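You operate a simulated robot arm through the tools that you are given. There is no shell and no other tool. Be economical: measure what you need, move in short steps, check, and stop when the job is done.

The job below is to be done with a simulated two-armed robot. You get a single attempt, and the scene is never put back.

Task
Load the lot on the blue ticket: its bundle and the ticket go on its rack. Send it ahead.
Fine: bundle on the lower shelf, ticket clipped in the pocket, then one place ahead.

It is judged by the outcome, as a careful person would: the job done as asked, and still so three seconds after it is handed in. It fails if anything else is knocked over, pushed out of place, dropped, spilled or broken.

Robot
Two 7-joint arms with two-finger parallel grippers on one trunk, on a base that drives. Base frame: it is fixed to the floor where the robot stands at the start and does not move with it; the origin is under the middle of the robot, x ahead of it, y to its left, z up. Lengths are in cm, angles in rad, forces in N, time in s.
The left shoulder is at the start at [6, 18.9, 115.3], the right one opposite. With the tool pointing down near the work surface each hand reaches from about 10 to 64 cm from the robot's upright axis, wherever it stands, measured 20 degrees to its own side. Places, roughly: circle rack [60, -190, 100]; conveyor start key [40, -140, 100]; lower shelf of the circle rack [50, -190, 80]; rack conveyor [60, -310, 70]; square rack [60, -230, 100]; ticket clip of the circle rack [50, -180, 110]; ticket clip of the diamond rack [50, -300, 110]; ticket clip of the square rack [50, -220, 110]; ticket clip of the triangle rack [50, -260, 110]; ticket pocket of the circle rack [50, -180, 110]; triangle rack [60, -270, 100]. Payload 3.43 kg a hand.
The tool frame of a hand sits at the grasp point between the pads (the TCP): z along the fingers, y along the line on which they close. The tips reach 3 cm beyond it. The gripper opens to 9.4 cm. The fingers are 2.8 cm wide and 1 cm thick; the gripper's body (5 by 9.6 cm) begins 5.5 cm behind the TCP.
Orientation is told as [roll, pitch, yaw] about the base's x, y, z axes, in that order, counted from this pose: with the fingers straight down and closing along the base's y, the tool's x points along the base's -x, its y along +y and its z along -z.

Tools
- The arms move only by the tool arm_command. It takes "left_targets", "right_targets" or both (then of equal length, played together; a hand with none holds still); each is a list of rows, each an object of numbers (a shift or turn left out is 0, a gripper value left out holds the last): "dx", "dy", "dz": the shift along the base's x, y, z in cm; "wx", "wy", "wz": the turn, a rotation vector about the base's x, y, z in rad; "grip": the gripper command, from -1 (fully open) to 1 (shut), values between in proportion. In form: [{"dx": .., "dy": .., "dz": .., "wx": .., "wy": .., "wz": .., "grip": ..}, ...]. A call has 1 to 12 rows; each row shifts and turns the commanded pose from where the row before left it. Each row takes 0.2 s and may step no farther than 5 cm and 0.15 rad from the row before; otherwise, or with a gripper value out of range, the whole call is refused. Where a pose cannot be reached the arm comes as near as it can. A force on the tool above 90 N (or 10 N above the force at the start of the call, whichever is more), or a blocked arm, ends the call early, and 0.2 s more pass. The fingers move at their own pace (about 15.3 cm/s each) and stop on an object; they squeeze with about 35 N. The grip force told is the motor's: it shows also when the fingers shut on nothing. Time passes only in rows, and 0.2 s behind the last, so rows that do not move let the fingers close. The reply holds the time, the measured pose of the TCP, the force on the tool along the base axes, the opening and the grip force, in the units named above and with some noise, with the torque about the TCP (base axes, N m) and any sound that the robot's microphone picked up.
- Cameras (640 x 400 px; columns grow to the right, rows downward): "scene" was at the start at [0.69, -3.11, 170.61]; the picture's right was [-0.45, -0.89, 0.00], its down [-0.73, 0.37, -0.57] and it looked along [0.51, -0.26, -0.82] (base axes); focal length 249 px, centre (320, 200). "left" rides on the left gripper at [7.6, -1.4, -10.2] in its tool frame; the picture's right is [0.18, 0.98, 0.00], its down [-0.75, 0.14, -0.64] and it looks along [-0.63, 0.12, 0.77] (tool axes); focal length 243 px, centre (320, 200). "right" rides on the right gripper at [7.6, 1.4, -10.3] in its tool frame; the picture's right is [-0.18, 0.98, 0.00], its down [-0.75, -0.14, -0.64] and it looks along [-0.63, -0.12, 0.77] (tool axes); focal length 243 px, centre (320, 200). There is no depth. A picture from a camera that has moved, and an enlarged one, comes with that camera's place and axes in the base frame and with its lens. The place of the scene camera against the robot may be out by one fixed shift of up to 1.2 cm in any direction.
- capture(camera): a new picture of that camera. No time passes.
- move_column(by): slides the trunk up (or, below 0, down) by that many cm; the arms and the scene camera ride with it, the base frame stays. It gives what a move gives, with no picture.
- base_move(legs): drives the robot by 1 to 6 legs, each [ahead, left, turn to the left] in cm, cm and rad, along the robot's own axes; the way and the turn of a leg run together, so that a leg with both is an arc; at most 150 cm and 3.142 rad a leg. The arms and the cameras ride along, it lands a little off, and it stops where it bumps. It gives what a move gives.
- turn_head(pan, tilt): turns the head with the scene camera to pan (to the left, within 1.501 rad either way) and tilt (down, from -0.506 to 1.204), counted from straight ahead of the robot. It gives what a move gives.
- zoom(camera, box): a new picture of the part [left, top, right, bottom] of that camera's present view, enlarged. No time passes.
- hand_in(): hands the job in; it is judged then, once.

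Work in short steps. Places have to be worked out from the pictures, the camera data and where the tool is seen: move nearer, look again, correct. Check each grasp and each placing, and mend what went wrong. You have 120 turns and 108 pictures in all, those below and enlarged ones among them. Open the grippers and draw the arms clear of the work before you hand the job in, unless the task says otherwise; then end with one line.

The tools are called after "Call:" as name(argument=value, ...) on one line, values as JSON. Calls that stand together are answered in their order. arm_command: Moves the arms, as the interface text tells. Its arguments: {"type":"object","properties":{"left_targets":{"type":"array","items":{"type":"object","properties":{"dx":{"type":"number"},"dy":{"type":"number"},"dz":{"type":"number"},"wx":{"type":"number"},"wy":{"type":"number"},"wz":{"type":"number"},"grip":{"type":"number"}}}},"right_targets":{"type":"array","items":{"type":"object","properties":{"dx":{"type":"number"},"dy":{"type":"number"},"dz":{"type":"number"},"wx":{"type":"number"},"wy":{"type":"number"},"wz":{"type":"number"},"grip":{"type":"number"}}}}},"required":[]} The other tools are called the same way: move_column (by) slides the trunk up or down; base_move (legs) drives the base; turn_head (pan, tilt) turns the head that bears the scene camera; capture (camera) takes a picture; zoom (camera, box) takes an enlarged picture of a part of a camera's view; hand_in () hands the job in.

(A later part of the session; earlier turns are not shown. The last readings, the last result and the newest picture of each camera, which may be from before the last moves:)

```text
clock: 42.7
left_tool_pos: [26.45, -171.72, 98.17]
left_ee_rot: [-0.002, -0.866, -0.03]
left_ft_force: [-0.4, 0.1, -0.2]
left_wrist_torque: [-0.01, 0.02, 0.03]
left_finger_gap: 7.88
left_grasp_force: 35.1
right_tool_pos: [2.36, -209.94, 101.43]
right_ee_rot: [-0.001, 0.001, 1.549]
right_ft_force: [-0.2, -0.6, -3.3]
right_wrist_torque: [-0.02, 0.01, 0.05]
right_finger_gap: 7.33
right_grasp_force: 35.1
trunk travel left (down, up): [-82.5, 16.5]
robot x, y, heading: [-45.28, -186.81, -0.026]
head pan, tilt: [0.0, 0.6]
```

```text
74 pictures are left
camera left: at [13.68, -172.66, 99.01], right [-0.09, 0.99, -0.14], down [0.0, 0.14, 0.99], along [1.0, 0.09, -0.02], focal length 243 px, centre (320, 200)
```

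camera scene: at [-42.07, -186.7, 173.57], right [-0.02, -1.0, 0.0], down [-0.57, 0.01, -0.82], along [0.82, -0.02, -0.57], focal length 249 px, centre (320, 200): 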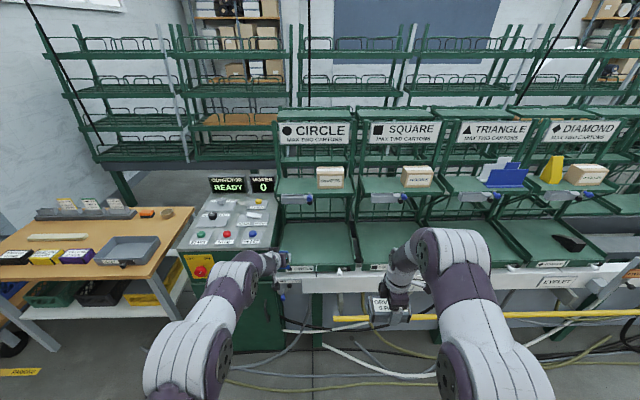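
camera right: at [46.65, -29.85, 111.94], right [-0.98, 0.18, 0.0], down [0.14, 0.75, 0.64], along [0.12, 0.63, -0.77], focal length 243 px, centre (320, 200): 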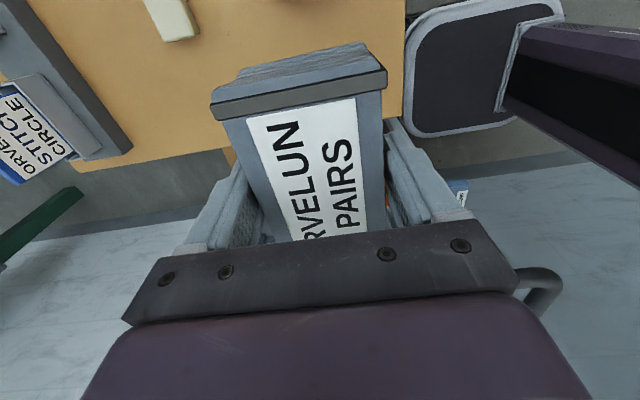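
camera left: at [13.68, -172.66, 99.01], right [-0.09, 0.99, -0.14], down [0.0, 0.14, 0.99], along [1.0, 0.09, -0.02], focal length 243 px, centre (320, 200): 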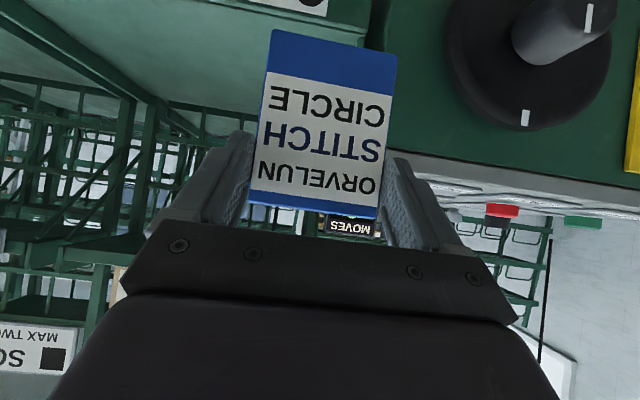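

I zoom into the circle rack, its pocket and clip, and the console.

Call:
zoom(camera="scene", box=[260, 110, 380, 285])

Call:
zoom(camera="scene", box=[170, 165, 300, 285])

Call:
zoom(camera="scene", box=[270, 175, 350, 225])

```text
2.29 times, centred on (320, 198) of scene
camera zoom: at [-42.07, -186.7, 173.57], right [-0.02, -1.0, 0.0], down [-0.57, 0.01, -0.82], along [0.82, -0.02, -0.57], focal length 570 px, centre (320, 206)
```

zoom: 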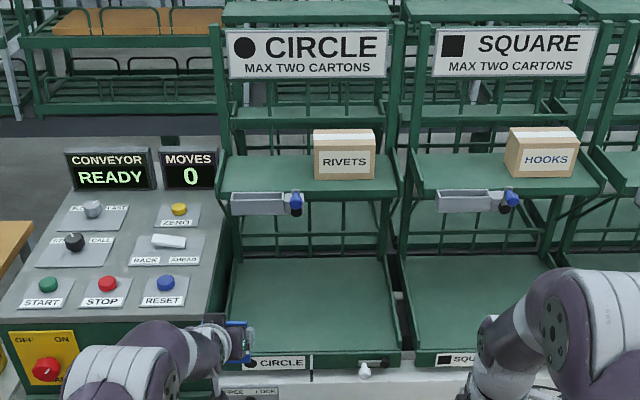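

```text
3.33 times, centred on (235, 225) of scene
camera zoom: at [-42.07, -186.7, 173.57], right [-0.02, -1.0, 0.0], down [-0.57, 0.01, -0.82], along [0.82, -0.02, -0.57], focal length 831 px, centre (603, 117)
```

zoom: 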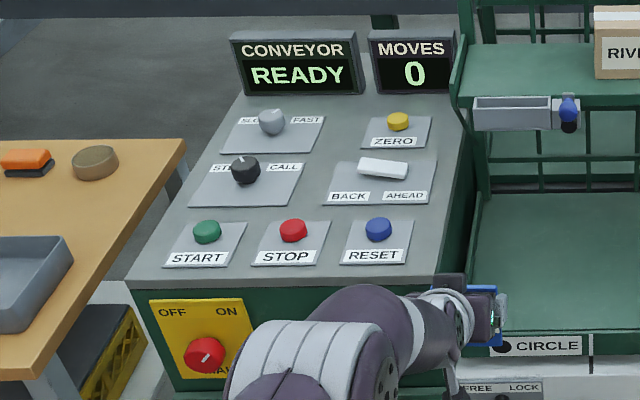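

```text
8.00 times, centred on (310, 200) of scene
camera zoom: at [-42.07, -186.7, 173.57], right [-0.02, -1.0, 0.0], down [-0.57, 0.01, -0.82], along [0.82, -0.02, -0.57], focal length 1994 px, centre (400, 200)
```

zoom: 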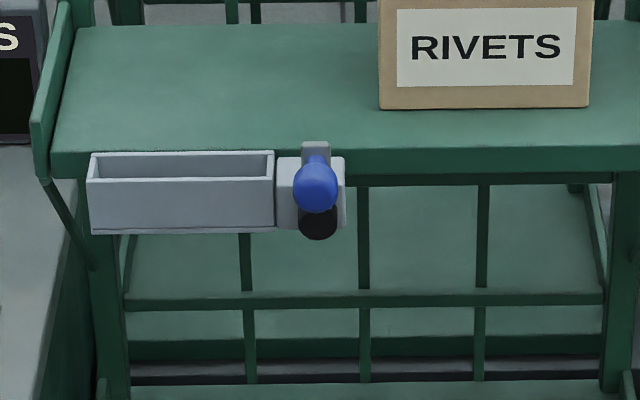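

The pocket is an open box on the upper shelf's front with a blue-knobbed lever clip beside it. I zoom the other racks for comparison and the FREE/LOCK plate.

Call:
zoom(camera="scene", box=[430, 140, 630, 265])

Call:
zoom(camera="scene", box=[270, 250, 390, 325])

Call:
zoom(camera="scene", box=[185, 190, 285, 250])

```text
3.20 times, centred on (530, 202) of scene
camera zoom: at [-42.07, -186.7, 173.57], right [-0.02, -1.0, 0.0], down [-0.57, 0.01, -0.82], along [0.82, -0.02, -0.57], focal length 798 px, centre (-352, 192)
```

zoom: 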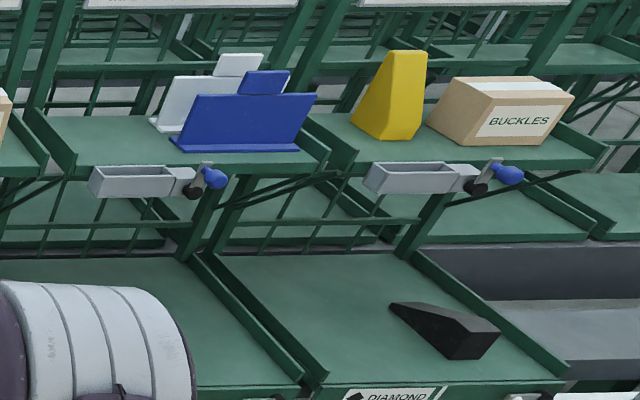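

```text
5.33 times, centred on (330, 288) of scene
camera zoom: at [-42.07, -186.7, 173.57], right [-0.02, -1.0, 0.0], down [-0.57, 0.01, -0.82], along [0.82, -0.02, -0.57], focal length 1330 px, centre (267, -267)
```

zoom: 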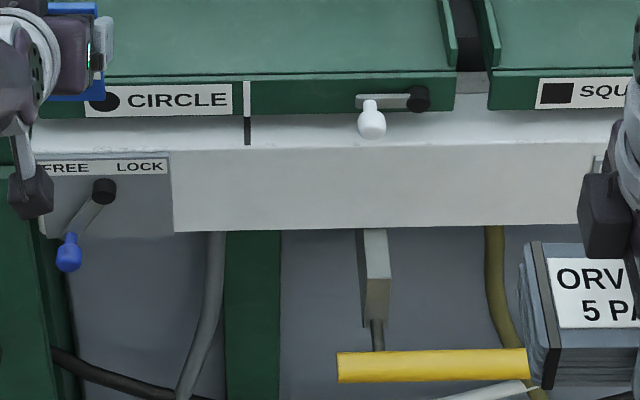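

```text
6.40 times, centred on (235, 220) of scene
camera zoom: at [-42.07, -186.7, 173.57], right [-0.02, -1.0, 0.0], down [-0.57, 0.01, -0.82], along [0.82, -0.02, -0.57], focal length 1596 px, centre (864, 72)
```

zoom: 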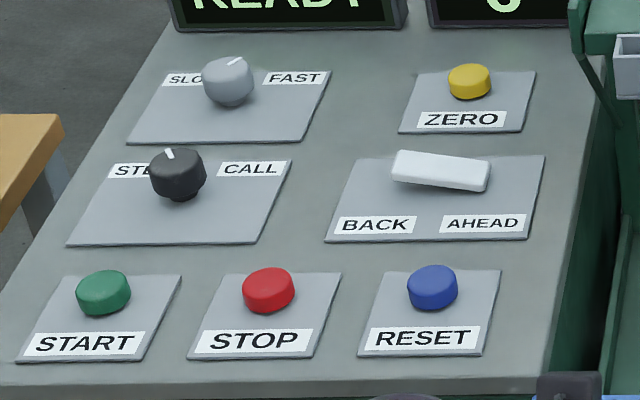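

Controls look preset to STEP and AHEAD; I'll check them closer later. Ticket first: raise the trunk 15 cm, straighten the heading, and approach so the card is short of the pocket.

Call:
move_column(by=15)

Call:
base_move(legs=[[0, -7, 0.025], [12, 0, 0]])

Call:
capture(camera="scene")

Call:
capture(camera="left")

```text
clock: 44.4
left_tool_pos: [26.46, -171.62, 113.1]
left_ee_rot: [-0.002, -0.866, -0.028]
left_ft_force: [-0.8, -0.2, -0.7]
left_wrist_torque: [-0.03, 0.02, 0.04]
left_finger_gap: 7.85
left_grasp_force: 35.3
right_tool_pos: [2.44, -209.91, 116.58]
right_ee_rot: [0.0, -0.001, 1.548]
right_ft_force: [0.1, -0.2, -2.5]
right_wrist_torque: [-0.03, 0.0, -0.07]
right_finger_gap: 7.32
right_grasp_force: 34.7
trunk travel left (down, up): [-97.5, 1.5]
robot x, y, heading: [-45.4, -186.41, -0.025]
head pan, tilt: [0.0, 0.6]
```

```text
clock: 46.3
left_tool_pos: [37.92, -177.22, 113.35]
left_ee_rot: [-0.001, -0.868, -0.011]
left_ft_force: [-0.1, 0.0, -0.4]
left_wrist_torque: [0.02, -0.01, 0.05]
left_finger_gap: 7.86
left_grasp_force: 35.4
right_tool_pos: [14.57, -216.01, 116.49]
right_ee_rot: [-0.002, -0.002, 1.571]
right_ft_force: [-0.3, -0.2, -3.1]
right_wrist_torque: [0.01, -0.01, 0.03]
right_finger_gap: 7.28
right_grasp_force: 34.6
trunk travel left (down, up): [-97.5, 1.5]
robot x, y, heading: [-33.2, -193.79, -0.008]
head pan, tilt: [0.0, 0.6]
```

```text
67 pictures are left
camera scene: at [-30.41, -194.02, 188.58], right [0.0, -1.0, 0.0], down [-0.56, 0.0, -0.83], along [0.83, 0.0, -0.56], focal length 249 px, centre (320, 200)
```

scene: 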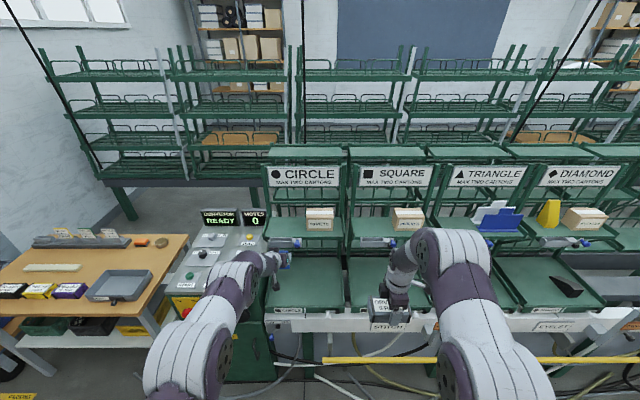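

```text
66 pictures are left
camera left: at [25.13, -178.56, 114.15], right [-0.11, 0.98, -0.14], down [0.0, 0.14, 0.99], along [0.99, 0.11, -0.01], focal length 243 px, centre (320, 200)
```

left: 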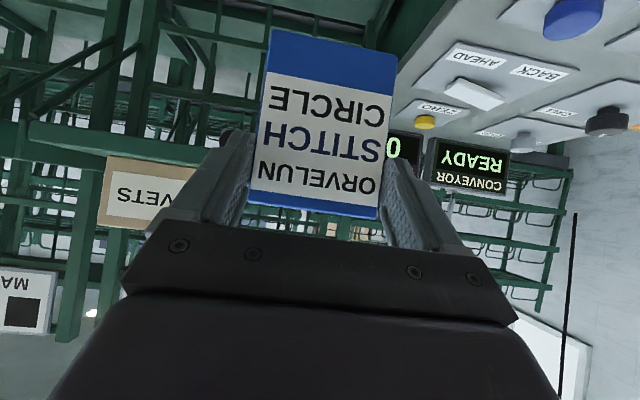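

I zoom on the pocket and held ticket together.

Call:
zoom(camera="scene", box=[240, 210, 340, 310])

```text
4.00 times, centred on (290, 260) of scene
camera zoom: at [-30.41, -194.02, 188.58], right [0.0, -1.0, 0.0], down [-0.56, 0.0, -0.83], along [0.83, 0.0, -0.56], focal length 997 px, centre (440, -40)
```

zoom: 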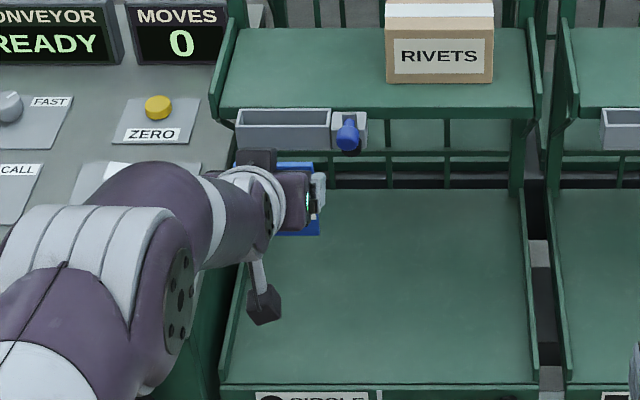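

Scene view gives y≈-177 for the pocket but x/z are ambiguous. I slide the left hand to the right to view the pocket and clip with its wrist camera.

Call:
arm_command(left_targets=[{"dy": -4, "dz": 1}, {"dy": -4, "dz": 1}, {"dy": -4, "dz": 1}, {"dy": -4, "dz": 1}])

Call:
capture(camera="left")

```text
clock: 47.3
left_tool_pos: [38.08, -193.12, 117.22]
left_ee_rot: [0.002, -0.866, -0.01]
left_ft_force: [-1.3, 0.1, -0.5]
left_wrist_torque: [0.01, 0.01, 0.04]
left_finger_gap: 7.87
left_grasp_force: 34.8
right_tool_pos: [14.76, -215.96, 116.6]
right_ee_rot: [-0.001, -0.002, 1.57]
right_ft_force: [0.1, -0.2, -3.1]
right_wrist_torque: [0.02, -0.01, 0.02]
right_finger_gap: 7.31
right_grasp_force: 34.4
trunk travel left (down, up): [-97.5, 1.5]
robot x, y, heading: [-33.5, -193.78, -0.0]
head pan, tilt: [0.0, 0.6]
```

```text
64 pictures are left
camera left: at [25.3, -194.35, 118.05], right [-0.11, 0.98, -0.14], down [0.0, 0.14, 0.99], along [0.99, 0.11, -0.02], focal length 243 px, centre (320, 200)
```

left: 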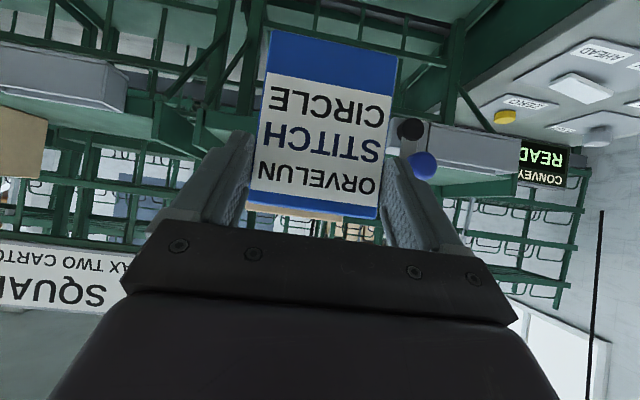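

Pocket and clip are visible at right; I zoom there.

Call:
zoom(camera="left", box=[370, 80, 550, 220])

Call:
zoom(camera="left", box=[0, 20, 180, 160])

```text
2.86 times, centred on (460, 150) of left
camera zoom: at [25.3, -194.35, 118.05], right [-0.11, 0.98, -0.14], down [0.0, 0.14, 0.99], along [0.99, 0.11, -0.02], focal length 693 px, centre (-80, 343)
```

zoom: 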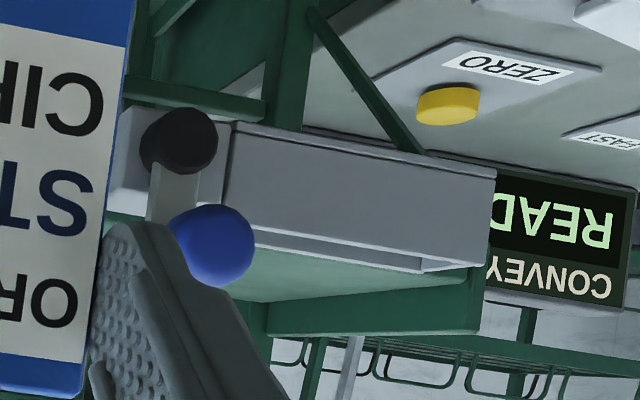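

```text
2.86 times, centred on (90, 90) of left
camera zoom: at [25.3, -194.35, 118.05], right [-0.11, 0.98, -0.14], down [0.0, 0.14, 0.99], along [0.99, 0.11, -0.02], focal length 693 px, centre (977, 514)
```

zoom: 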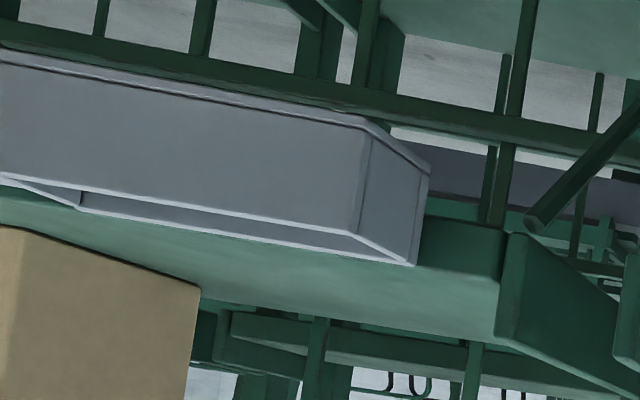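

Pocket front top edge is at about (48.4, -176.6, 111.4), slot centre x≈49.7; card bottom hangs 9.2 below the TCP and card plane 1.9 ahead of it. I go to a pose in front of and above the pocket.

Call:
arm_command(left_targets=[{"dy": 4, "dz": 1.5}, {"dy": 4, "dz": 1.5}, {"dy": 4, "dz": 1.5}, {"dy": 4.5, "dz": 0.5}])

Call:
base_move(legs=[[6, 0, 0]])

Call:
zoom(camera="scene", box=[240, 200, 340, 300])

```text
clock: 48.3
left_tool_pos: [38.04, -176.39, 122.19]
left_ee_rot: [-0.007, -0.866, -0.004]
left_ft_force: [-0.8, 0.1, -1.1]
left_wrist_torque: [0.01, -0.01, 0.01]
left_finger_gap: 7.86
left_grasp_force: 35.4
right_tool_pos: [14.86, -215.75, 116.6]
right_ee_rot: [0.0, 0.001, 1.571]
right_ft_force: [-0.1, -0.9, -3.3]
right_wrist_torque: [-0.06, 0.0, -0.01]
right_finger_gap: 7.32
right_grasp_force: 35.1
trunk travel left (down, up): [-97.5, 1.5]
robot x, y, heading: [-33.27, -193.97, -0.003]
head pan, tilt: [0.0, 0.6]
```

```text
clock: 49.2
left_tool_pos: [43.34, -176.69, 122.68]
left_ee_rot: [-0.004, -0.873, -0.007]
left_ft_force: [-1.0, 0.6, 0.1]
left_wrist_torque: [-0.01, -0.01, 0.05]
left_finger_gap: 7.87
left_grasp_force: 34.3
right_tool_pos: [19.88, -215.95, 116.87]
right_ee_rot: [-0.005, 0.001, 1.569]
right_ft_force: [-1.0, -0.2, -4.1]
right_wrist_torque: [0.0, -0.07, 0.03]
right_finger_gap: 7.32
right_grasp_force: 34.8
trunk travel left (down, up): [-97.5, 1.5]
robot x, y, heading: [-27.32, -193.7, 0.001]
head pan, tilt: [0.0, 0.6]
```

```text
4.00 times, centred on (290, 250) of scene
camera zoom: at [-25.46, -193.71, 188.6], right [0.0, -1.0, 0.0], down [-0.56, 0.0, -0.83], along [0.83, 0.0, -0.56], focal length 997 px, centre (440, 0)
```

zoom: 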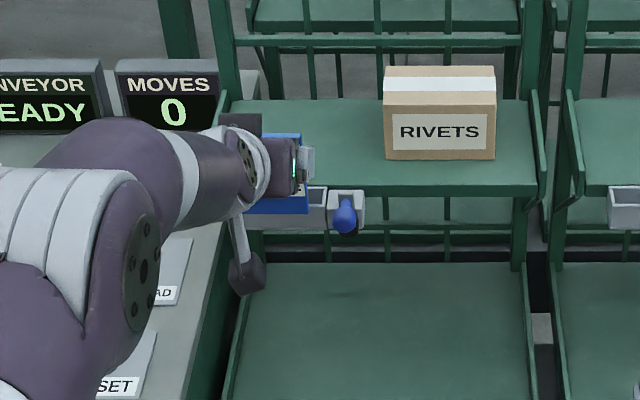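

The readings suggest a slight rearward lean after the drive; I check whether it has settled with an idle row.

Call:
arm_command(left_targets=[{"dx": 0}, {"dx": 0}])

Call:
turn_head(pan=-0.35, tilt=1.2)

Call:
capture(camera="scene")

```text
clock: 49.9
left_tool_pos: [43.66, -176.67, 122.42]
left_ee_rot: [-0.001, -0.87, -0.01]
left_ft_force: [-0.8, 0.5, -0.9]
left_wrist_torque: [0.0, 0.03, 0.0]
left_finger_gap: 7.89
left_grasp_force: 35.4
right_tool_pos: [20.32, -216.04, 116.81]
right_ee_rot: [-0.003, 0.0, 1.568]
right_ft_force: [0.4, 0.4, -3.0]
right_wrist_torque: [-0.01, -0.04, 0.01]
right_finger_gap: 7.36
right_grasp_force: 34.9
trunk travel left (down, up): [-97.5, 1.5]
robot x, y, heading: [-27.13, -194.18, -0.001]
head pan, tilt: [0.0, 0.6]
```

```text
clock: 50.9
left_tool_pos: [44.1, -176.78, 122.14]
left_ee_rot: [-0.002, -0.866, -0.009]
left_ft_force: [0.1, 0.2, -0.3]
left_wrist_torque: [-0.03, 0.0, -0.02]
left_finger_gap: 7.86
left_grasp_force: 34.6
right_tool_pos: [20.73, -215.93, 116.51]
right_ee_rot: [0.003, -0.002, 1.567]
right_ft_force: [0.3, 0.2, -1.9]
right_wrist_torque: [-0.02, -0.02, 0.0]
right_finger_gap: 7.32
right_grasp_force: 35.1
trunk travel left (down, up): [-97.5, 1.5]
robot x, y, heading: [-27.47, -193.61, -0.001]
head pan, tilt: [-0.351, 1.201]
```

```text
60 pictures are left
camera scene: at [-27.66, -195.56, 184.11], right [-0.34, -0.94, 0.0], down [-0.88, 0.32, -0.36], along [0.34, -0.13, -0.93], focal length 249 px, centre (320, 200)
```

scene: 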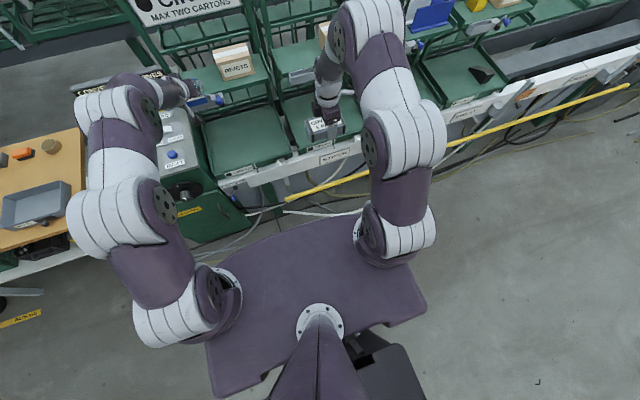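

It was only sway, now settled. I move the card over the slot (x +3.7), slightly higher, and look.

Call:
arm_command(left_targets=[{"dx": 1.5, "dz": 0.6, "dy": 0.2}, {"dx": 1.2}, {"dx": 1}, {"dx": 0}])

Call:
turn_head(pan=0.2, tilt=0.7)

Call:
zoom(camera="scene", box=[290, 130, 390, 230])

Call:
capture(camera="left")

```text
clock: 51.9
left_tool_pos: [47.11, -177.09, 122.73]
left_ee_rot: [-0.014, -0.867, -0.009]
left_ft_force: [-0.7, 0.2, -0.7]
left_wrist_torque: [-0.02, 0.01, -0.02]
left_finger_gap: 7.88
left_grasp_force: 35.1
left hand out of reach, approached as far as the arm can: row 3
right_tool_pos: [20.75, -215.92, 116.57]
right_ee_rot: [0.0, -0.002, 1.569]
right_ft_force: [-1.3, -0.6, -2.8]
right_wrist_torque: [-0.01, 0.04, -0.01]
right_finger_gap: 7.34
right_grasp_force: 35.0
trunk travel left (down, up): [-97.5, 1.5]
robot x, y, heading: [-27.33, -193.83, -0.0]
head pan, tilt: [-0.351, 1.201]
```

```text
clock: 52.8
left_tool_pos: [47.18, -176.83, 122.77]
left_ee_rot: [-0.015, -0.868, -0.009]
left_ft_force: [0.1, -0.3, -0.1]
left_wrist_torque: [-0.02, 0.03, -0.02]
left_finger_gap: 7.88
left_grasp_force: 34.9
right_tool_pos: [20.64, -215.88, 116.43]
right_ee_rot: [0.002, 0.001, 1.569]
right_ft_force: [-0.2, -0.5, -3.2]
right_wrist_torque: [-0.05, 0.01, 0.03]
right_finger_gap: 7.3
right_grasp_force: 35.0
trunk travel left (down, up): [-97.5, 1.5]
robot x, y, heading: [-27.78, -193.54, -0.002]
head pan, tilt: [0.201, 0.7]
```

```text
4.00 times, centred on (340, 180) of scene
camera zoom: at [-24.69, -191.97, 187.7], right [0.2, -0.98, 0.0], down [-0.63, -0.13, -0.76], along [0.75, 0.15, -0.65], focal length 997 px, centre (240, 280)
```

zoom: 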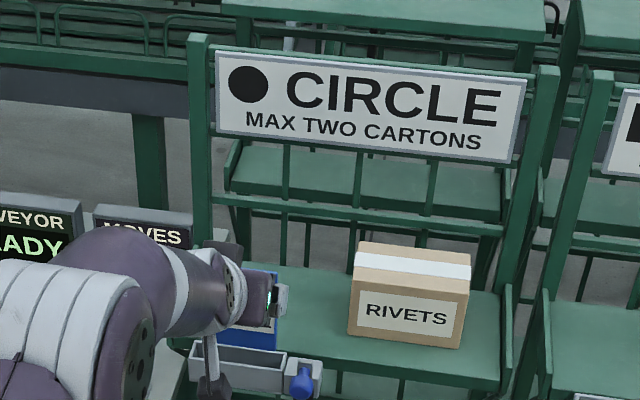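

```text
58 pictures are left
camera left: at [34.34, -178.05, 123.59], right [-0.1, 0.98, -0.15], down [0.0, 0.15, 0.99], along [0.99, 0.1, -0.02], focal length 243 px, centre (320, 200)
```

left: 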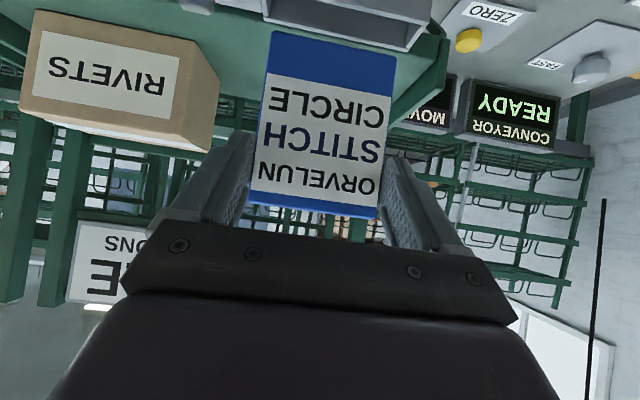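

The arm is at its reach limit; I pull the hand back 4 cm and drive 4 cm ahead instead, then look again.

Call:
arm_command(left_targets=[{"dx": -2}, {"dx": -2}, {"dx": 0}])

Call:
base_move(legs=[[4, 0, 0]])

Call:
arm_command(left_targets=[{"dx": 0}, {"dx": 0}, {"dx": 0}, {"dx": 0}])

Call:
zoom(camera="scene", box=[270, 130, 350, 230])

Call:
zoom(camera="left", box=[200, 0, 440, 150])

```text
clock: 53.6
left_tool_pos: [43.84, -176.46, 122.92]
left_ee_rot: [-0.002, -0.866, -0.008]
left_ft_force: [-0.2, 0.3, 0.4]
left_wrist_torque: [-0.01, 0.0, 0.0]
left_finger_gap: 7.87
left_grasp_force: 35.2
right_tool_pos: [20.79, -215.93, 116.49]
right_ee_rot: [0.001, 0.001, 1.569]
right_ft_force: [0.1, 0.3, -2.4]
right_wrist_torque: [-0.02, 0.03, 0.0]
right_finger_gap: 7.35
right_grasp_force: 35.4
trunk travel left (down, up): [-97.5, 1.5]
robot x, y, heading: [-26.94, -193.64, 0.003]
head pan, tilt: [0.201, 0.7]
```

```text
clock: 54.5
left_tool_pos: [47.04, -176.5, 123.46]
left_ee_rot: [-0.001, -0.874, -0.01]
left_ft_force: [-1.6, 0.3, -0.5]
left_wrist_torque: [0.02, 0.0, 0.02]
left_finger_gap: 7.87
left_grasp_force: 35.1
right_tool_pos: [23.91, -216.09, 116.81]
right_ee_rot: [-0.006, -0.001, 1.569]
right_ft_force: [-0.2, -0.7, -2.8]
right_wrist_torque: [-0.04, -0.04, 0.02]
right_finger_gap: 7.3
right_grasp_force: 34.5
trunk travel left (down, up): [-97.5, 1.5]
robot x, y, heading: [-23.71, -193.71, -0.002]
head pan, tilt: [0.201, 0.7]
```

```text
clock: 55.5
left_tool_pos: [48.07, -176.56, 122.75]
left_ee_rot: [-0.001, -0.865, -0.01]
left_ft_force: [0.5, 0.0, -0.6]
left_wrist_torque: [-0.01, -0.01, -0.02]
left_finger_gap: 7.85
left_grasp_force: 34.7
right_tool_pos: [24.77, -216.03, 116.51]
right_ee_rot: [0.004, 0.001, 1.569]
right_ft_force: [0.8, 0.1, -2.5]
right_wrist_torque: [-0.03, 0.01, 0.04]
right_finger_gap: 7.34
right_grasp_force: 35.3
trunk travel left (down, up): [-97.5, 1.5]
robot x, y, heading: [-23.32, -193.86, -0.002]
head pan, tilt: [0.201, 0.7]
```

```text
4.00 times, centred on (310, 180) of scene
camera zoom: at [-20.39, -191.96, 187.7], right [0.2, -0.98, 0.0], down [-0.63, -0.13, -0.76], along [0.75, 0.15, -0.65], focal length 997 px, centre (360, 280)
```

zoom: 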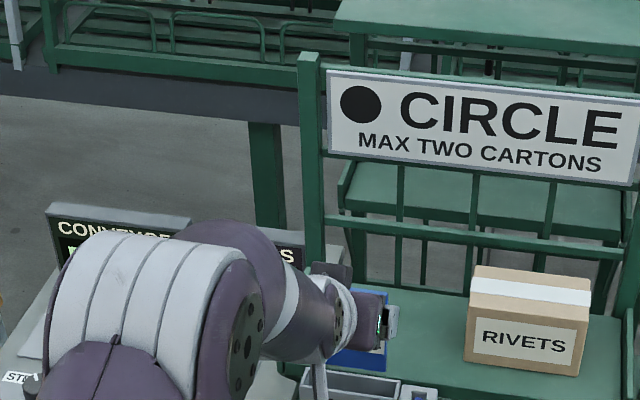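

```text
2.67 times, centred on (320, 75) of left
camera zoom: at [35.3, -177.73, 123.68], right [-0.11, 0.98, -0.14], down [0.0, 0.14, 0.99], along [0.99, 0.11, -0.02], focal length 647 px, centre (320, 533)
```

zoom: 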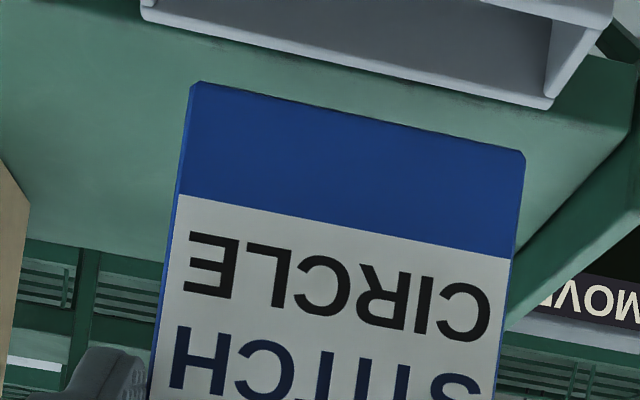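

The card bottom is at (49.9,-176.6,113.7) and the slot spans x 48.4–51.5, y centre -176.8: aligned. I lower the card into the pocket in small steps.

Call:
arm_command(left_targets=[{"dz": -1, "dy": -0.1}, {"dz": -1}, {"dz": -1}, {"dz": -0.8}, {"dz": -0.6}])

Call:
zoom(camera="left", box=[200, 0, 440, 150])

```text
clock: 56.7
left_tool_pos: [47.5, -176.71, 119.2]
left_ee_rot: [-0.004, -0.876, -0.01]
left_ft_force: [-2.8, 0.6, 32.9]
left_wrist_torque: [0.06, -0.75, 0.05]
left_finger_gap: 7.91
left_grasp_force: 35.0
right_tool_pos: [24.3, -215.98, 116.77]
right_ee_rot: [-0.003, -0.001, 1.57]
right_ft_force: [-0.1, -0.4, -3.1]
right_wrist_torque: [-0.02, 0.01, 0.07]
right_finger_gap: 7.34
right_grasp_force: 35.4
trunk travel left (down, up): [-97.5, 1.5]
robot x, y, heading: [-23.23, -194.03, 0.003]
head pan, tilt: [0.201, 0.7]
```

```text
2.67 times, centred on (320, 75) of left
camera zoom: at [34.76, -177.96, 119.95], right [-0.11, 0.98, -0.14], down [-0.01, 0.14, 0.99], along [0.99, 0.11, -0.01], focal length 647 px, centre (320, 533)
```

zoom: 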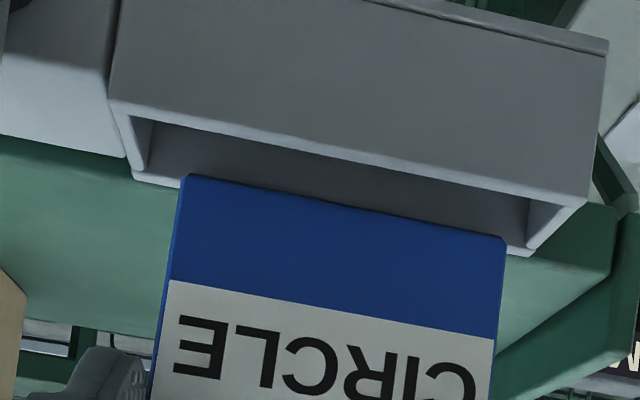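

The card touched the pocket's back rim (33 N). I lift 2 cm and look at the card's seating in the grip.

Call:
arm_command(left_targets=[{"dz": 1}, {"dz": 1.5}, {"dz": 0}, {"dz": 0}])

Call:
capture(camera="left")

Call:
zoom(camera="left", box=[200, 0, 440, 150])

```text
clock: 57.7
left_tool_pos: [47.78, -176.65, 120.96]
left_ee_rot: [-0.001, -0.862, -0.009]
left_ft_force: [0.4, -0.1, -1.3]
left_wrist_torque: [0.01, 0.03, 0.0]
left_finger_gap: 7.9
left_grasp_force: 35.0
right_tool_pos: [24.79, -215.98, 116.37]
right_ee_rot: [0.004, 0.0, 1.569]
right_ft_force: [0.3, 0.4, -2.4]
right_wrist_torque: [-0.06, -0.01, 0.01]
right_finger_gap: 7.32
right_grasp_force: 35.0
trunk travel left (down, up): [-97.5, 1.5]
robot x, y, heading: [-23.52, -193.85, -0.0]
head pan, tilt: [0.201, 0.7]
```

```text
54 pictures are left
camera left: at [35.03, -177.89, 121.77], right [-0.11, 0.98, -0.14], down [0.0, 0.14, 0.99], along [0.99, 0.11, -0.02], focal length 243 px, centre (320, 200)
```

left: 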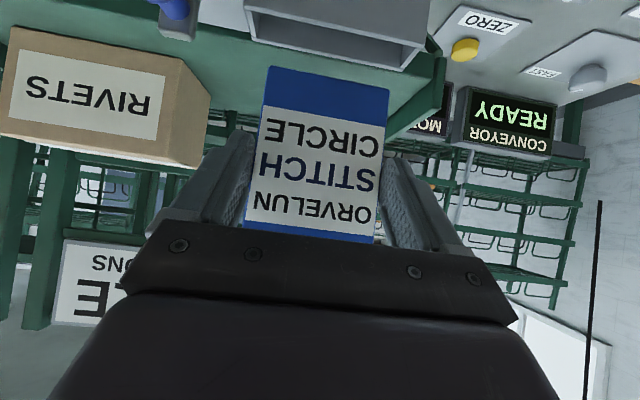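

```text
2.67 times, centred on (320, 75) of left
camera zoom: at [35.03, -177.89, 121.77], right [-0.11, 0.98, -0.14], down [0.0, 0.14, 0.99], along [0.99, 0.11, -0.02], focal length 647 px, centre (320, 533)
```

zoom: 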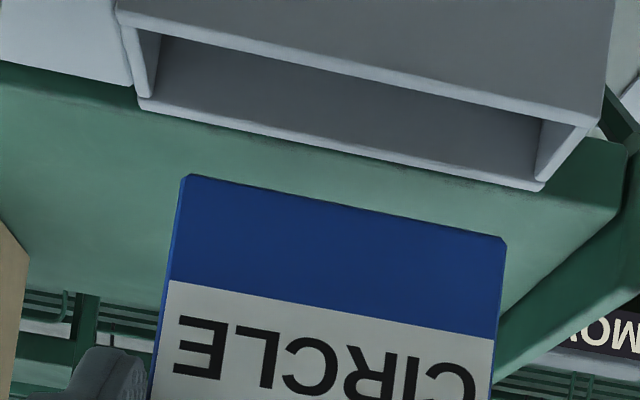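

The card slipped up a bit and its bottom now sits 0.9 cm too far back. I shift -0.9 x, +0.3 y and lower again.

Call:
arm_command(left_targets=[{"dx": -0.9, "dy": 0.3}, {"dz": -1}, {"dz": -1}, {"dz": -0.6}, {"dz": 0}])

Call:
zoom(camera="left", box=[200, 0, 440, 150])

```text
clock: 58.9
left_tool_pos: [46.94, -176.27, 118.4]
left_ee_rot: [-0.001, -0.865, -0.009]
left_ft_force: [-0.1, -0.1, 1.0]
left_wrist_torque: [0.01, 0.0, 0.01]
left_finger_gap: 7.88
left_grasp_force: 34.6
right_tool_pos: [24.81, -216.01, 116.54]
right_ee_rot: [0.003, -0.001, 1.57]
right_ft_force: [-0.2, 0.6, -3.7]
right_wrist_torque: [-0.03, -0.01, -0.03]
right_finger_gap: 7.3
right_grasp_force: 34.8
trunk travel left (down, up): [-97.5, 1.5]
robot x, y, heading: [-23.24, -193.84, -0.006]
head pan, tilt: [0.201, 0.7]
```

```text
2.67 times, centred on (320, 75) of left
camera zoom: at [34.2, -177.56, 119.28], right [-0.11, 0.98, -0.14], down [0.0, 0.14, 0.99], along [0.99, 0.11, -0.02], focal length 647 px, centre (320, 533)
```

zoom: 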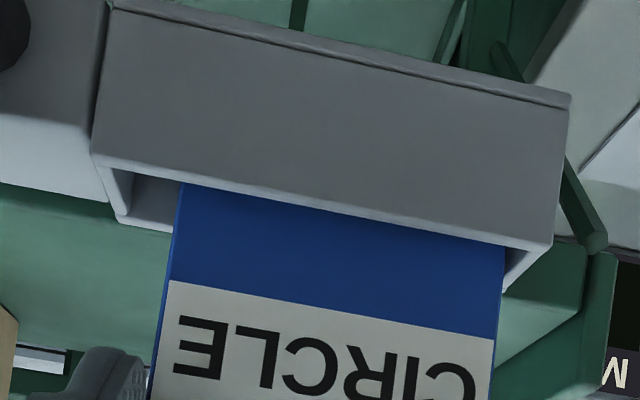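

The card is now inside the slot, slightly toward +y. I recentre by -0.45 and continue down.

Call:
arm_command(left_targets=[{"dy": -0.45}, {"dz": -0.8}, {"dz": -0.8}, {"dz": -0.6}, {"dz": 0}])

Call:
capture(camera="left")

```text
clock: 60.1
left_tool_pos: [46.95, -176.74, 116.04]
left_ee_rot: [-0.001, -0.865, -0.01]
left_ft_force: [-0.1, -0.5, -0.1]
left_wrist_torque: [0.01, 0.0, 0.01]
left_finger_gap: 7.88
left_grasp_force: 35.1
right_tool_pos: [24.72, -215.96, 116.6]
right_ee_rot: [0.002, 0.001, 1.569]
right_ft_force: [0.9, 0.3, -3.0]
right_wrist_torque: [0.01, 0.01, 0.04]
right_finger_gap: 7.31
right_grasp_force: 34.8
trunk travel left (down, up): [-97.5, 1.5]
robot x, y, heading: [-23.73, -193.94, -0.003]
head pan, tilt: [0.201, 0.7]
```

```text
51 pictures are left
camera left: at [34.18, -178.04, 116.99], right [-0.11, 0.98, -0.14], down [0.0, 0.14, 0.99], along [0.99, 0.11, -0.02], focal length 243 px, centre (320, 200)
```

left: 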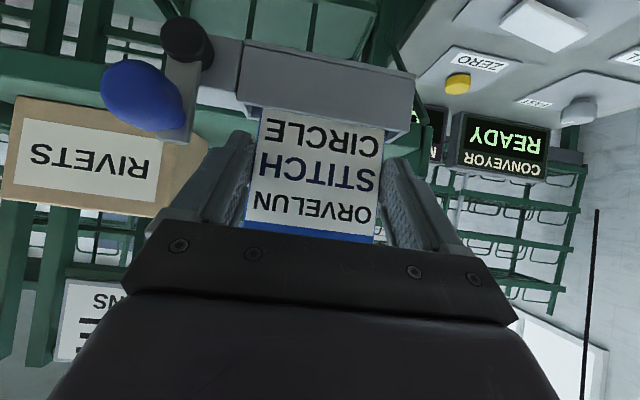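

Nearly seated. I lower a bit more watching the force.

Call:
arm_command(left_targets=[{"dz": -0.4}, {"dz": -0.3}, {"dz": 0}])

```text
clock: 60.9
left_tool_pos: [46.89, -176.71, 116.12]
left_ee_rot: [-0.002, -0.877, -0.012]
left_ft_force: [2.0, 0.2, 24.0]
left_wrist_torque: [0.0, -0.68, -0.01]
left_finger_gap: 7.86
left_grasp_force: 34.6
right_tool_pos: [24.46, -216.09, 116.66]
right_ee_rot: [0.001, 0.001, 1.569]
right_ft_force: [0.9, 0.3, -2.9]
right_wrist_torque: [-0.01, 0.02, -0.01]
right_finger_gap: 7.28
right_grasp_force: 35.1
trunk travel left (down, up): [-97.5, 1.5]
robot x, y, heading: [-23.27, -193.84, -0.002]
head pan, tilt: [0.201, 0.7]
```

The card rests on the pocket floor. I relieve the push, then open the fingers only slightly to clear the card without touching the clip knob.

Call:
arm_command(left_targets=[{"dz": 0.6}, {"dz": 0}, {"grip": -0.72}, {"grip": -0.82}, {"grip": -0.82}])

Call:
capture(camera="left")

```text
clock: 62.1
left_tool_pos: [46.9, -176.66, 116.05]
left_ee_rot: [-0.003, -0.865, -0.01]
left_ft_force: [0.3, -0.4, -1.4]
left_wrist_torque: [0.0, 0.02, -0.02]
left_finger_gap: 8.56
left_grasp_force: 0.0
right_tool_pos: [24.68, -215.89, 116.39]
right_ee_rot: [0.0, 0.0, 1.568]
right_ft_force: [-0.6, -0.4, -2.7]
right_wrist_torque: [-0.02, -0.03, 0.03]
right_finger_gap: 7.3
right_grasp_force: 34.5
trunk travel left (down, up): [-97.5, 1.5]
robot x, y, heading: [-23.35, -193.92, 0.001]
head pan, tilt: [0.201, 0.7]
```

```text
50 pictures are left
camera left: at [34.2, -177.93, 116.92], right [-0.11, 0.98, -0.14], down [0.0, 0.14, 0.99], along [0.99, 0.11, -0.02], focal length 243 px, centre (320, 200)
```

left: 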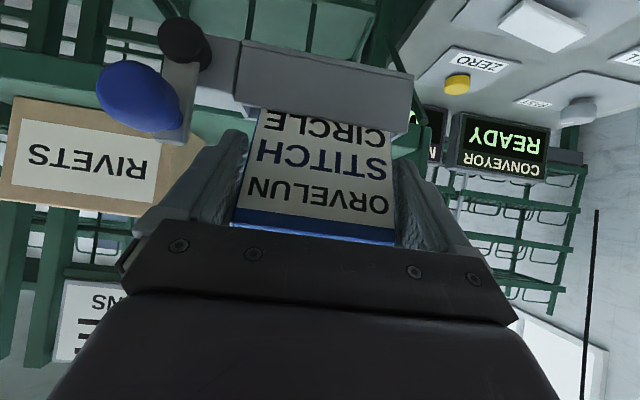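

The card stands in the pocket leaning slightly toward the robot. I retract along the finger axis, then close the fingers to nudge it upright/back.

Call:
arm_command(left_targets=[{"dx": -1.1, "dz": 0.95}, {"dx": -2, "dz": 1.7}, {"dx": -3, "dz": 2}, {"dx": -3, "dz": 0, "grip": 1}, {"dx": 0}, {"dx": 0}])

Call:
capture(camera="left")

Call:
zoom(camera="scene", box=[250, 140, 370, 260])

```text
clock: 63.5
left_tool_pos: [37.8, -176.62, 120.48]
left_ee_rot: [-0.001, -0.866, -0.009]
left_ft_force: [0.4, 0.1, -0.3]
left_wrist_torque: [0.0, -0.01, 0.0]
left_finger_gap: 0.01
left_grasp_force: 32.6
right_tool_pos: [24.81, -215.99, 116.52]
right_ee_rot: [0.003, 0.0, 1.569]
right_ft_force: [-0.3, 1.2, -3.4]
right_wrist_torque: [-0.04, 0.02, 0.02]
right_finger_gap: 7.33
right_grasp_force: 35.5
trunk travel left (down, up): [-97.5, 1.5]
robot x, y, heading: [-23.37, -193.76, -0.001]
head pan, tilt: [0.201, 0.7]
```

```text
49 pictures are left
camera left: at [25.07, -177.99, 121.39], right [-0.11, 0.98, -0.14], down [0.0, 0.14, 0.99], along [0.99, 0.11, -0.02], focal length 243 px, centre (320, 200)
```

left: 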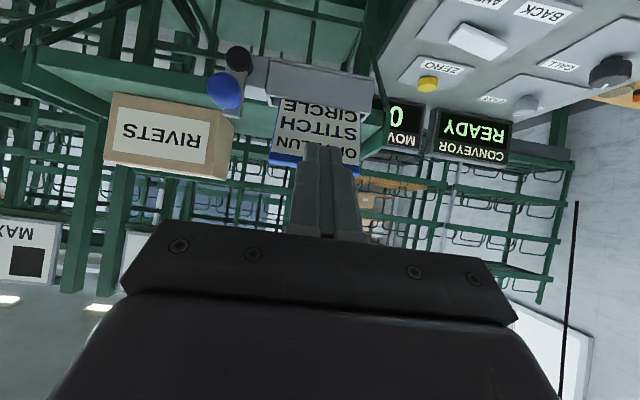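

```text
3.33 times, centred on (310, 200) of scene
camera zoom: at [-20.62, -191.96, 187.7], right [0.2, -0.98, 0.0], down [-0.63, -0.13, -0.76], along [0.75, 0.15, -0.64], focal length 831 px, centre (353, 200)
```

zoom: 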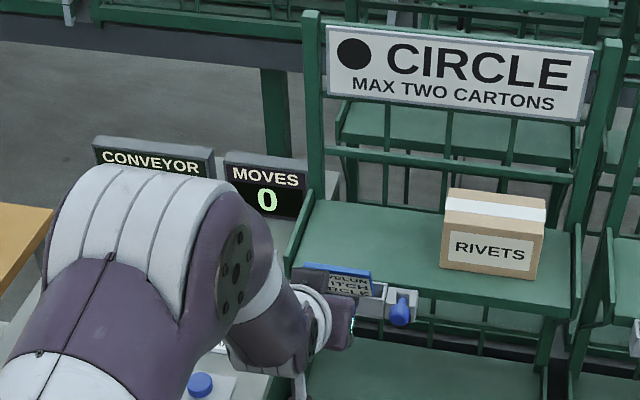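

I lower 2 cm and push the card's upper part gently back to upright with closed fingertips.

Call:
arm_command(left_targets=[{"dx": 2, "dz": -2}, {"dx": 2}, {"dx": 1}, {"dx": 1}, {"dx": 1}, {"dx": 1}, {"dx": 1}, {"dx": 0.8}, {"dx": 0}])

Call:
zoom(camera="scene", box=[270, 190, 350, 250])

Call:
capture(camera="left")

```text
clock: 65.5
left_tool_pos: [47.69, -176.62, 118.74]
left_ee_rot: [-0.002, -0.867, -0.009]
left_ft_force: [-0.4, -0.1, -0.1]
left_wrist_torque: [-0.03, -0.03, 0.01]
left_finger_gap: 0.01
left_grasp_force: 32.9
right_tool_pos: [24.61, -216.01, 116.53]
right_ee_rot: [0.002, 0.0, 1.569]
right_ft_force: [0.0, 0.0, -3.5]
right_wrist_torque: [-0.02, -0.02, 0.02]
right_finger_gap: 7.32
right_grasp_force: 34.8
trunk travel left (down, up): [-97.5, 1.5]
robot x, y, heading: [-23.96, -194.03, -0.002]
head pan, tilt: [0.201, 0.7]
```

```text
6.67 times, centred on (310, 220) of scene
camera zoom: at [-20.7, -191.97, 187.71], right [0.2, -0.98, 0.0], down [-0.63, -0.13, -0.76], along [0.75, 0.15, -0.64], focal length 1662 px, centre (387, 67)
```

zoom: 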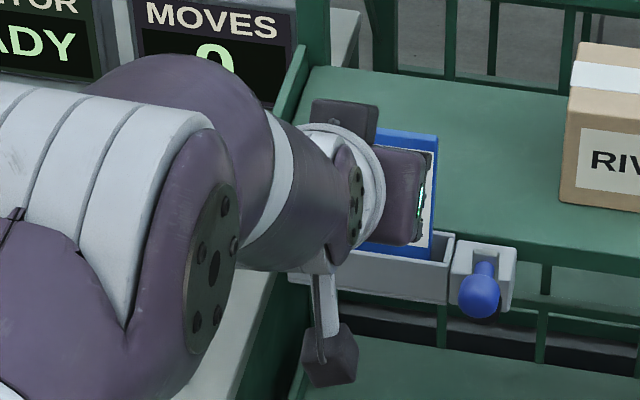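

```text
46 pictures are left
camera left: at [34.95, -177.94, 119.57], right [-0.11, 0.98, -0.14], down [0.0, 0.14, 0.99], along [0.99, 0.11, -0.02], focal length 243 px, centre (320, 200)
```

left: 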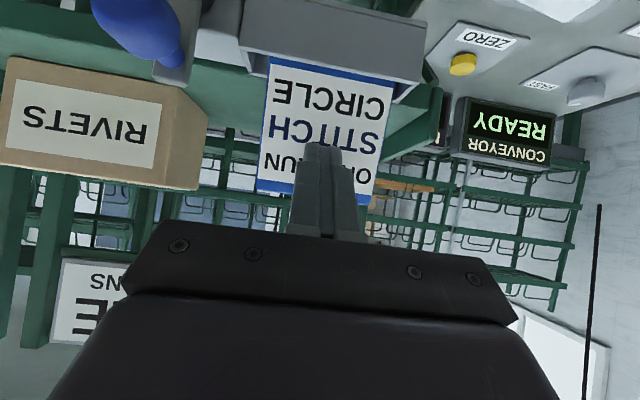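

The card now leans back safely. I retract and shift right to inspect the clip lever closely.

Call:
arm_command(left_targets=[{"dx": -3, "dz": 0.5}, {"dx": -4}, {"dx": -3, "dy": -3, "dz": -1}, {"dy": -4, "dz": -1.5}, {"dy": -4, "dz": -1.5}])

Call:
capture(camera="left")

Call:
zoom(camera="scene", box=[270, 190, 350, 250])

```text
clock: 66.7
left_tool_pos: [37.89, -187.93, 114.86]
left_ee_rot: [-0.001, -0.866, -0.009]
left_ft_force: [0.3, 0.2, 0.7]
left_wrist_torque: [0.0, -0.01, 0.0]
left_finger_gap: 0.02
left_grasp_force: 32.8
right_tool_pos: [24.76, -216.16, 116.5]
right_ee_rot: [0.002, -0.001, 1.568]
right_ft_force: [-0.5, 0.3, -3.5]
right_wrist_torque: [0.02, 0.02, 0.02]
right_finger_gap: 7.34
right_grasp_force: 35.0
trunk travel left (down, up): [-97.5, 1.5]
robot x, y, heading: [-23.16, -193.76, -0.002]
head pan, tilt: [0.201, 0.7]
```

```text
45 pictures are left
camera left: at [25.2, -189.17, 115.76], right [-0.11, 0.98, -0.14], down [0.0, 0.14, 0.99], along [0.99, 0.11, -0.02], focal length 243 px, centre (320, 200)
```

left: 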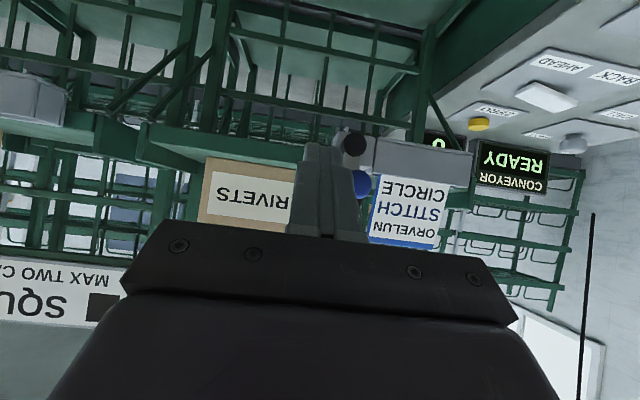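

```text
6.67 times, centred on (310, 220) of scene
camera zoom: at [-20.61, -192.13, 187.71], right [0.2, -0.98, 0.0], down [-0.63, -0.13, -0.76], along [0.75, 0.15, -0.64], focal length 1662 px, centre (387, 67)
```

zoom: 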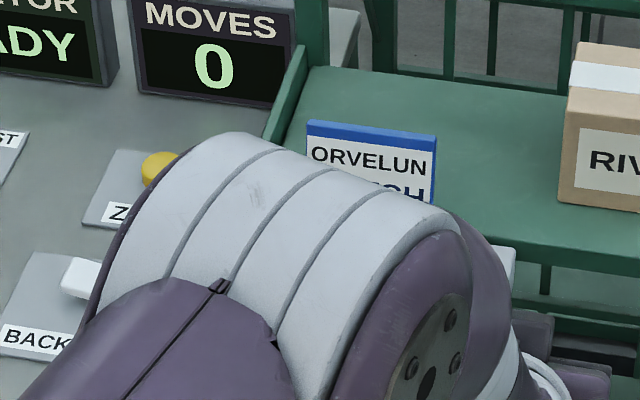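

I zoom the wrist view on the lever.

Call:
zoom(camera="left", box=[310, 110, 470, 210])

```text
4.00 times, centred on (390, 160) of left
camera zoom: at [25.2, -189.17, 115.76], right [-0.11, 0.98, -0.14], down [0.0, 0.14, 0.99], along [0.99, 0.11, -0.02], focal length 970 px, centre (40, 360)
```

zoom: 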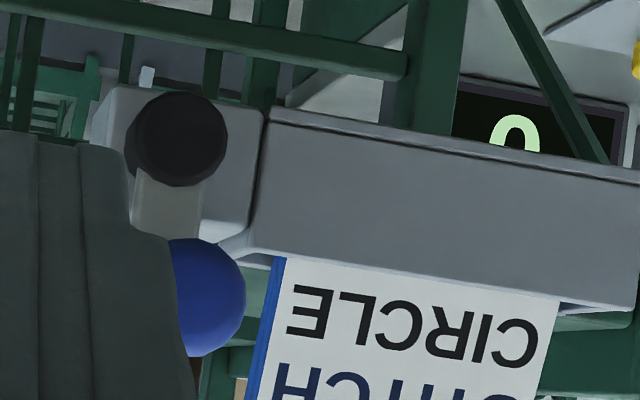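

The clip is a lever: hub at (47,-184.3,109.8), arm up, blue ball at about (45,-183.8,113.6). I place closed fingertips right of the ball and push gently toward the pocket (+y).

Call:
arm_command(left_targets=[{"dx": 3, "dz": -0.1}, {"dx": 3, "dz": -0.1}, {"dy": 0.7}, {"dy": 0.6}, {"dy": 0.6}, {"dy": 0.6}, {"dy": 0}])

Call:
capture(camera="left")

```text
clock: 68.3
left_tool_pos: [43.61, -185.31, 114.91]
left_ee_rot: [-0.001, -0.866, -0.009]
left_ft_force: [0.0, -0.6, -0.8]
left_wrist_torque: [-0.01, -0.01, -0.01]
left_finger_gap: 0.0
left_grasp_force: 33.5
right_tool_pos: [24.73, -215.95, 116.56]
right_ee_rot: [0.0, -0.001, 1.568]
right_ft_force: [-0.1, -0.1, -2.5]
right_wrist_torque: [-0.01, 0.01, -0.05]
right_finger_gap: 7.3
right_grasp_force: 34.9
trunk travel left (down, up): [-97.5, 1.5]
robot x, y, heading: [-23.62, -193.36, -0.004]
head pan, tilt: [0.201, 0.7]
```

```text
42 pictures are left
camera left: at [30.86, -186.52, 115.81], right [-0.11, 0.98, -0.14], down [0.0, 0.14, 0.99], along [0.99, 0.11, -0.02], focal length 243 px, centre (320, 200)
```

left: 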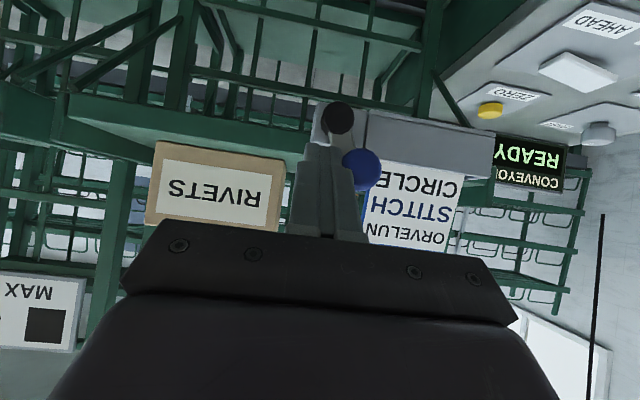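

The ball appears to be starting to move with little force. I continue pushing along the arc.

Call:
arm_command(left_targets=[{"dy": 0.7}, {"dy": 0.7, "dz": -0.1}, {"dy": 0.7, "dz": -0.2}, {"dy": 0.6, "dz": -0.3}, {"dy": 0}])

Call:
capture(camera="left")

```text
clock: 69.5
left_tool_pos: [43.61, -183.13, 114.43]
left_ee_rot: [0.003, -0.865, -0.018]
left_ft_force: [-1.8, -26.1, -3.2]
left_wrist_torque: [-0.64, 0.06, -0.29]
left_finger_gap: 0.01
left_grasp_force: 33.4
right_tool_pos: [24.68, -216.53, 116.43]
right_ee_rot: [0.002, -0.003, 1.567]
right_ft_force: [-1.2, 0.7, -3.4]
right_wrist_torque: [-0.01, 0.02, 0.0]
right_finger_gap: 7.34
right_grasp_force: 34.9
trunk travel left (down, up): [-97.5, 1.5]
robot x, y, heading: [-23.18, -193.96, -0.006]
head pan, tilt: [0.201, 0.7]
```

```text
41 pictures are left
camera left: at [30.91, -184.38, 115.36], right [-0.1, 0.98, -0.14], down [0.0, 0.14, 0.99], along [0.99, 0.1, -0.02], focal length 243 px, centre (320, 200)
```

left: 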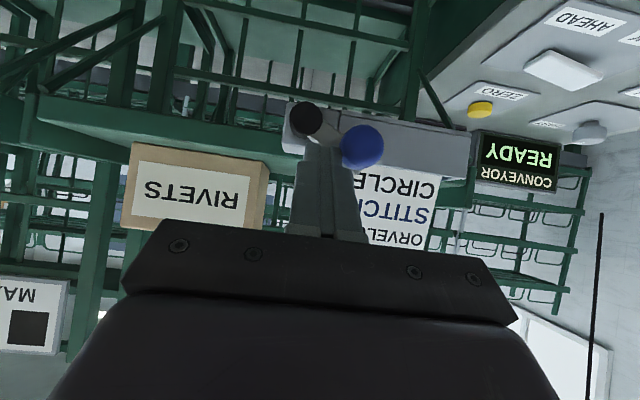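

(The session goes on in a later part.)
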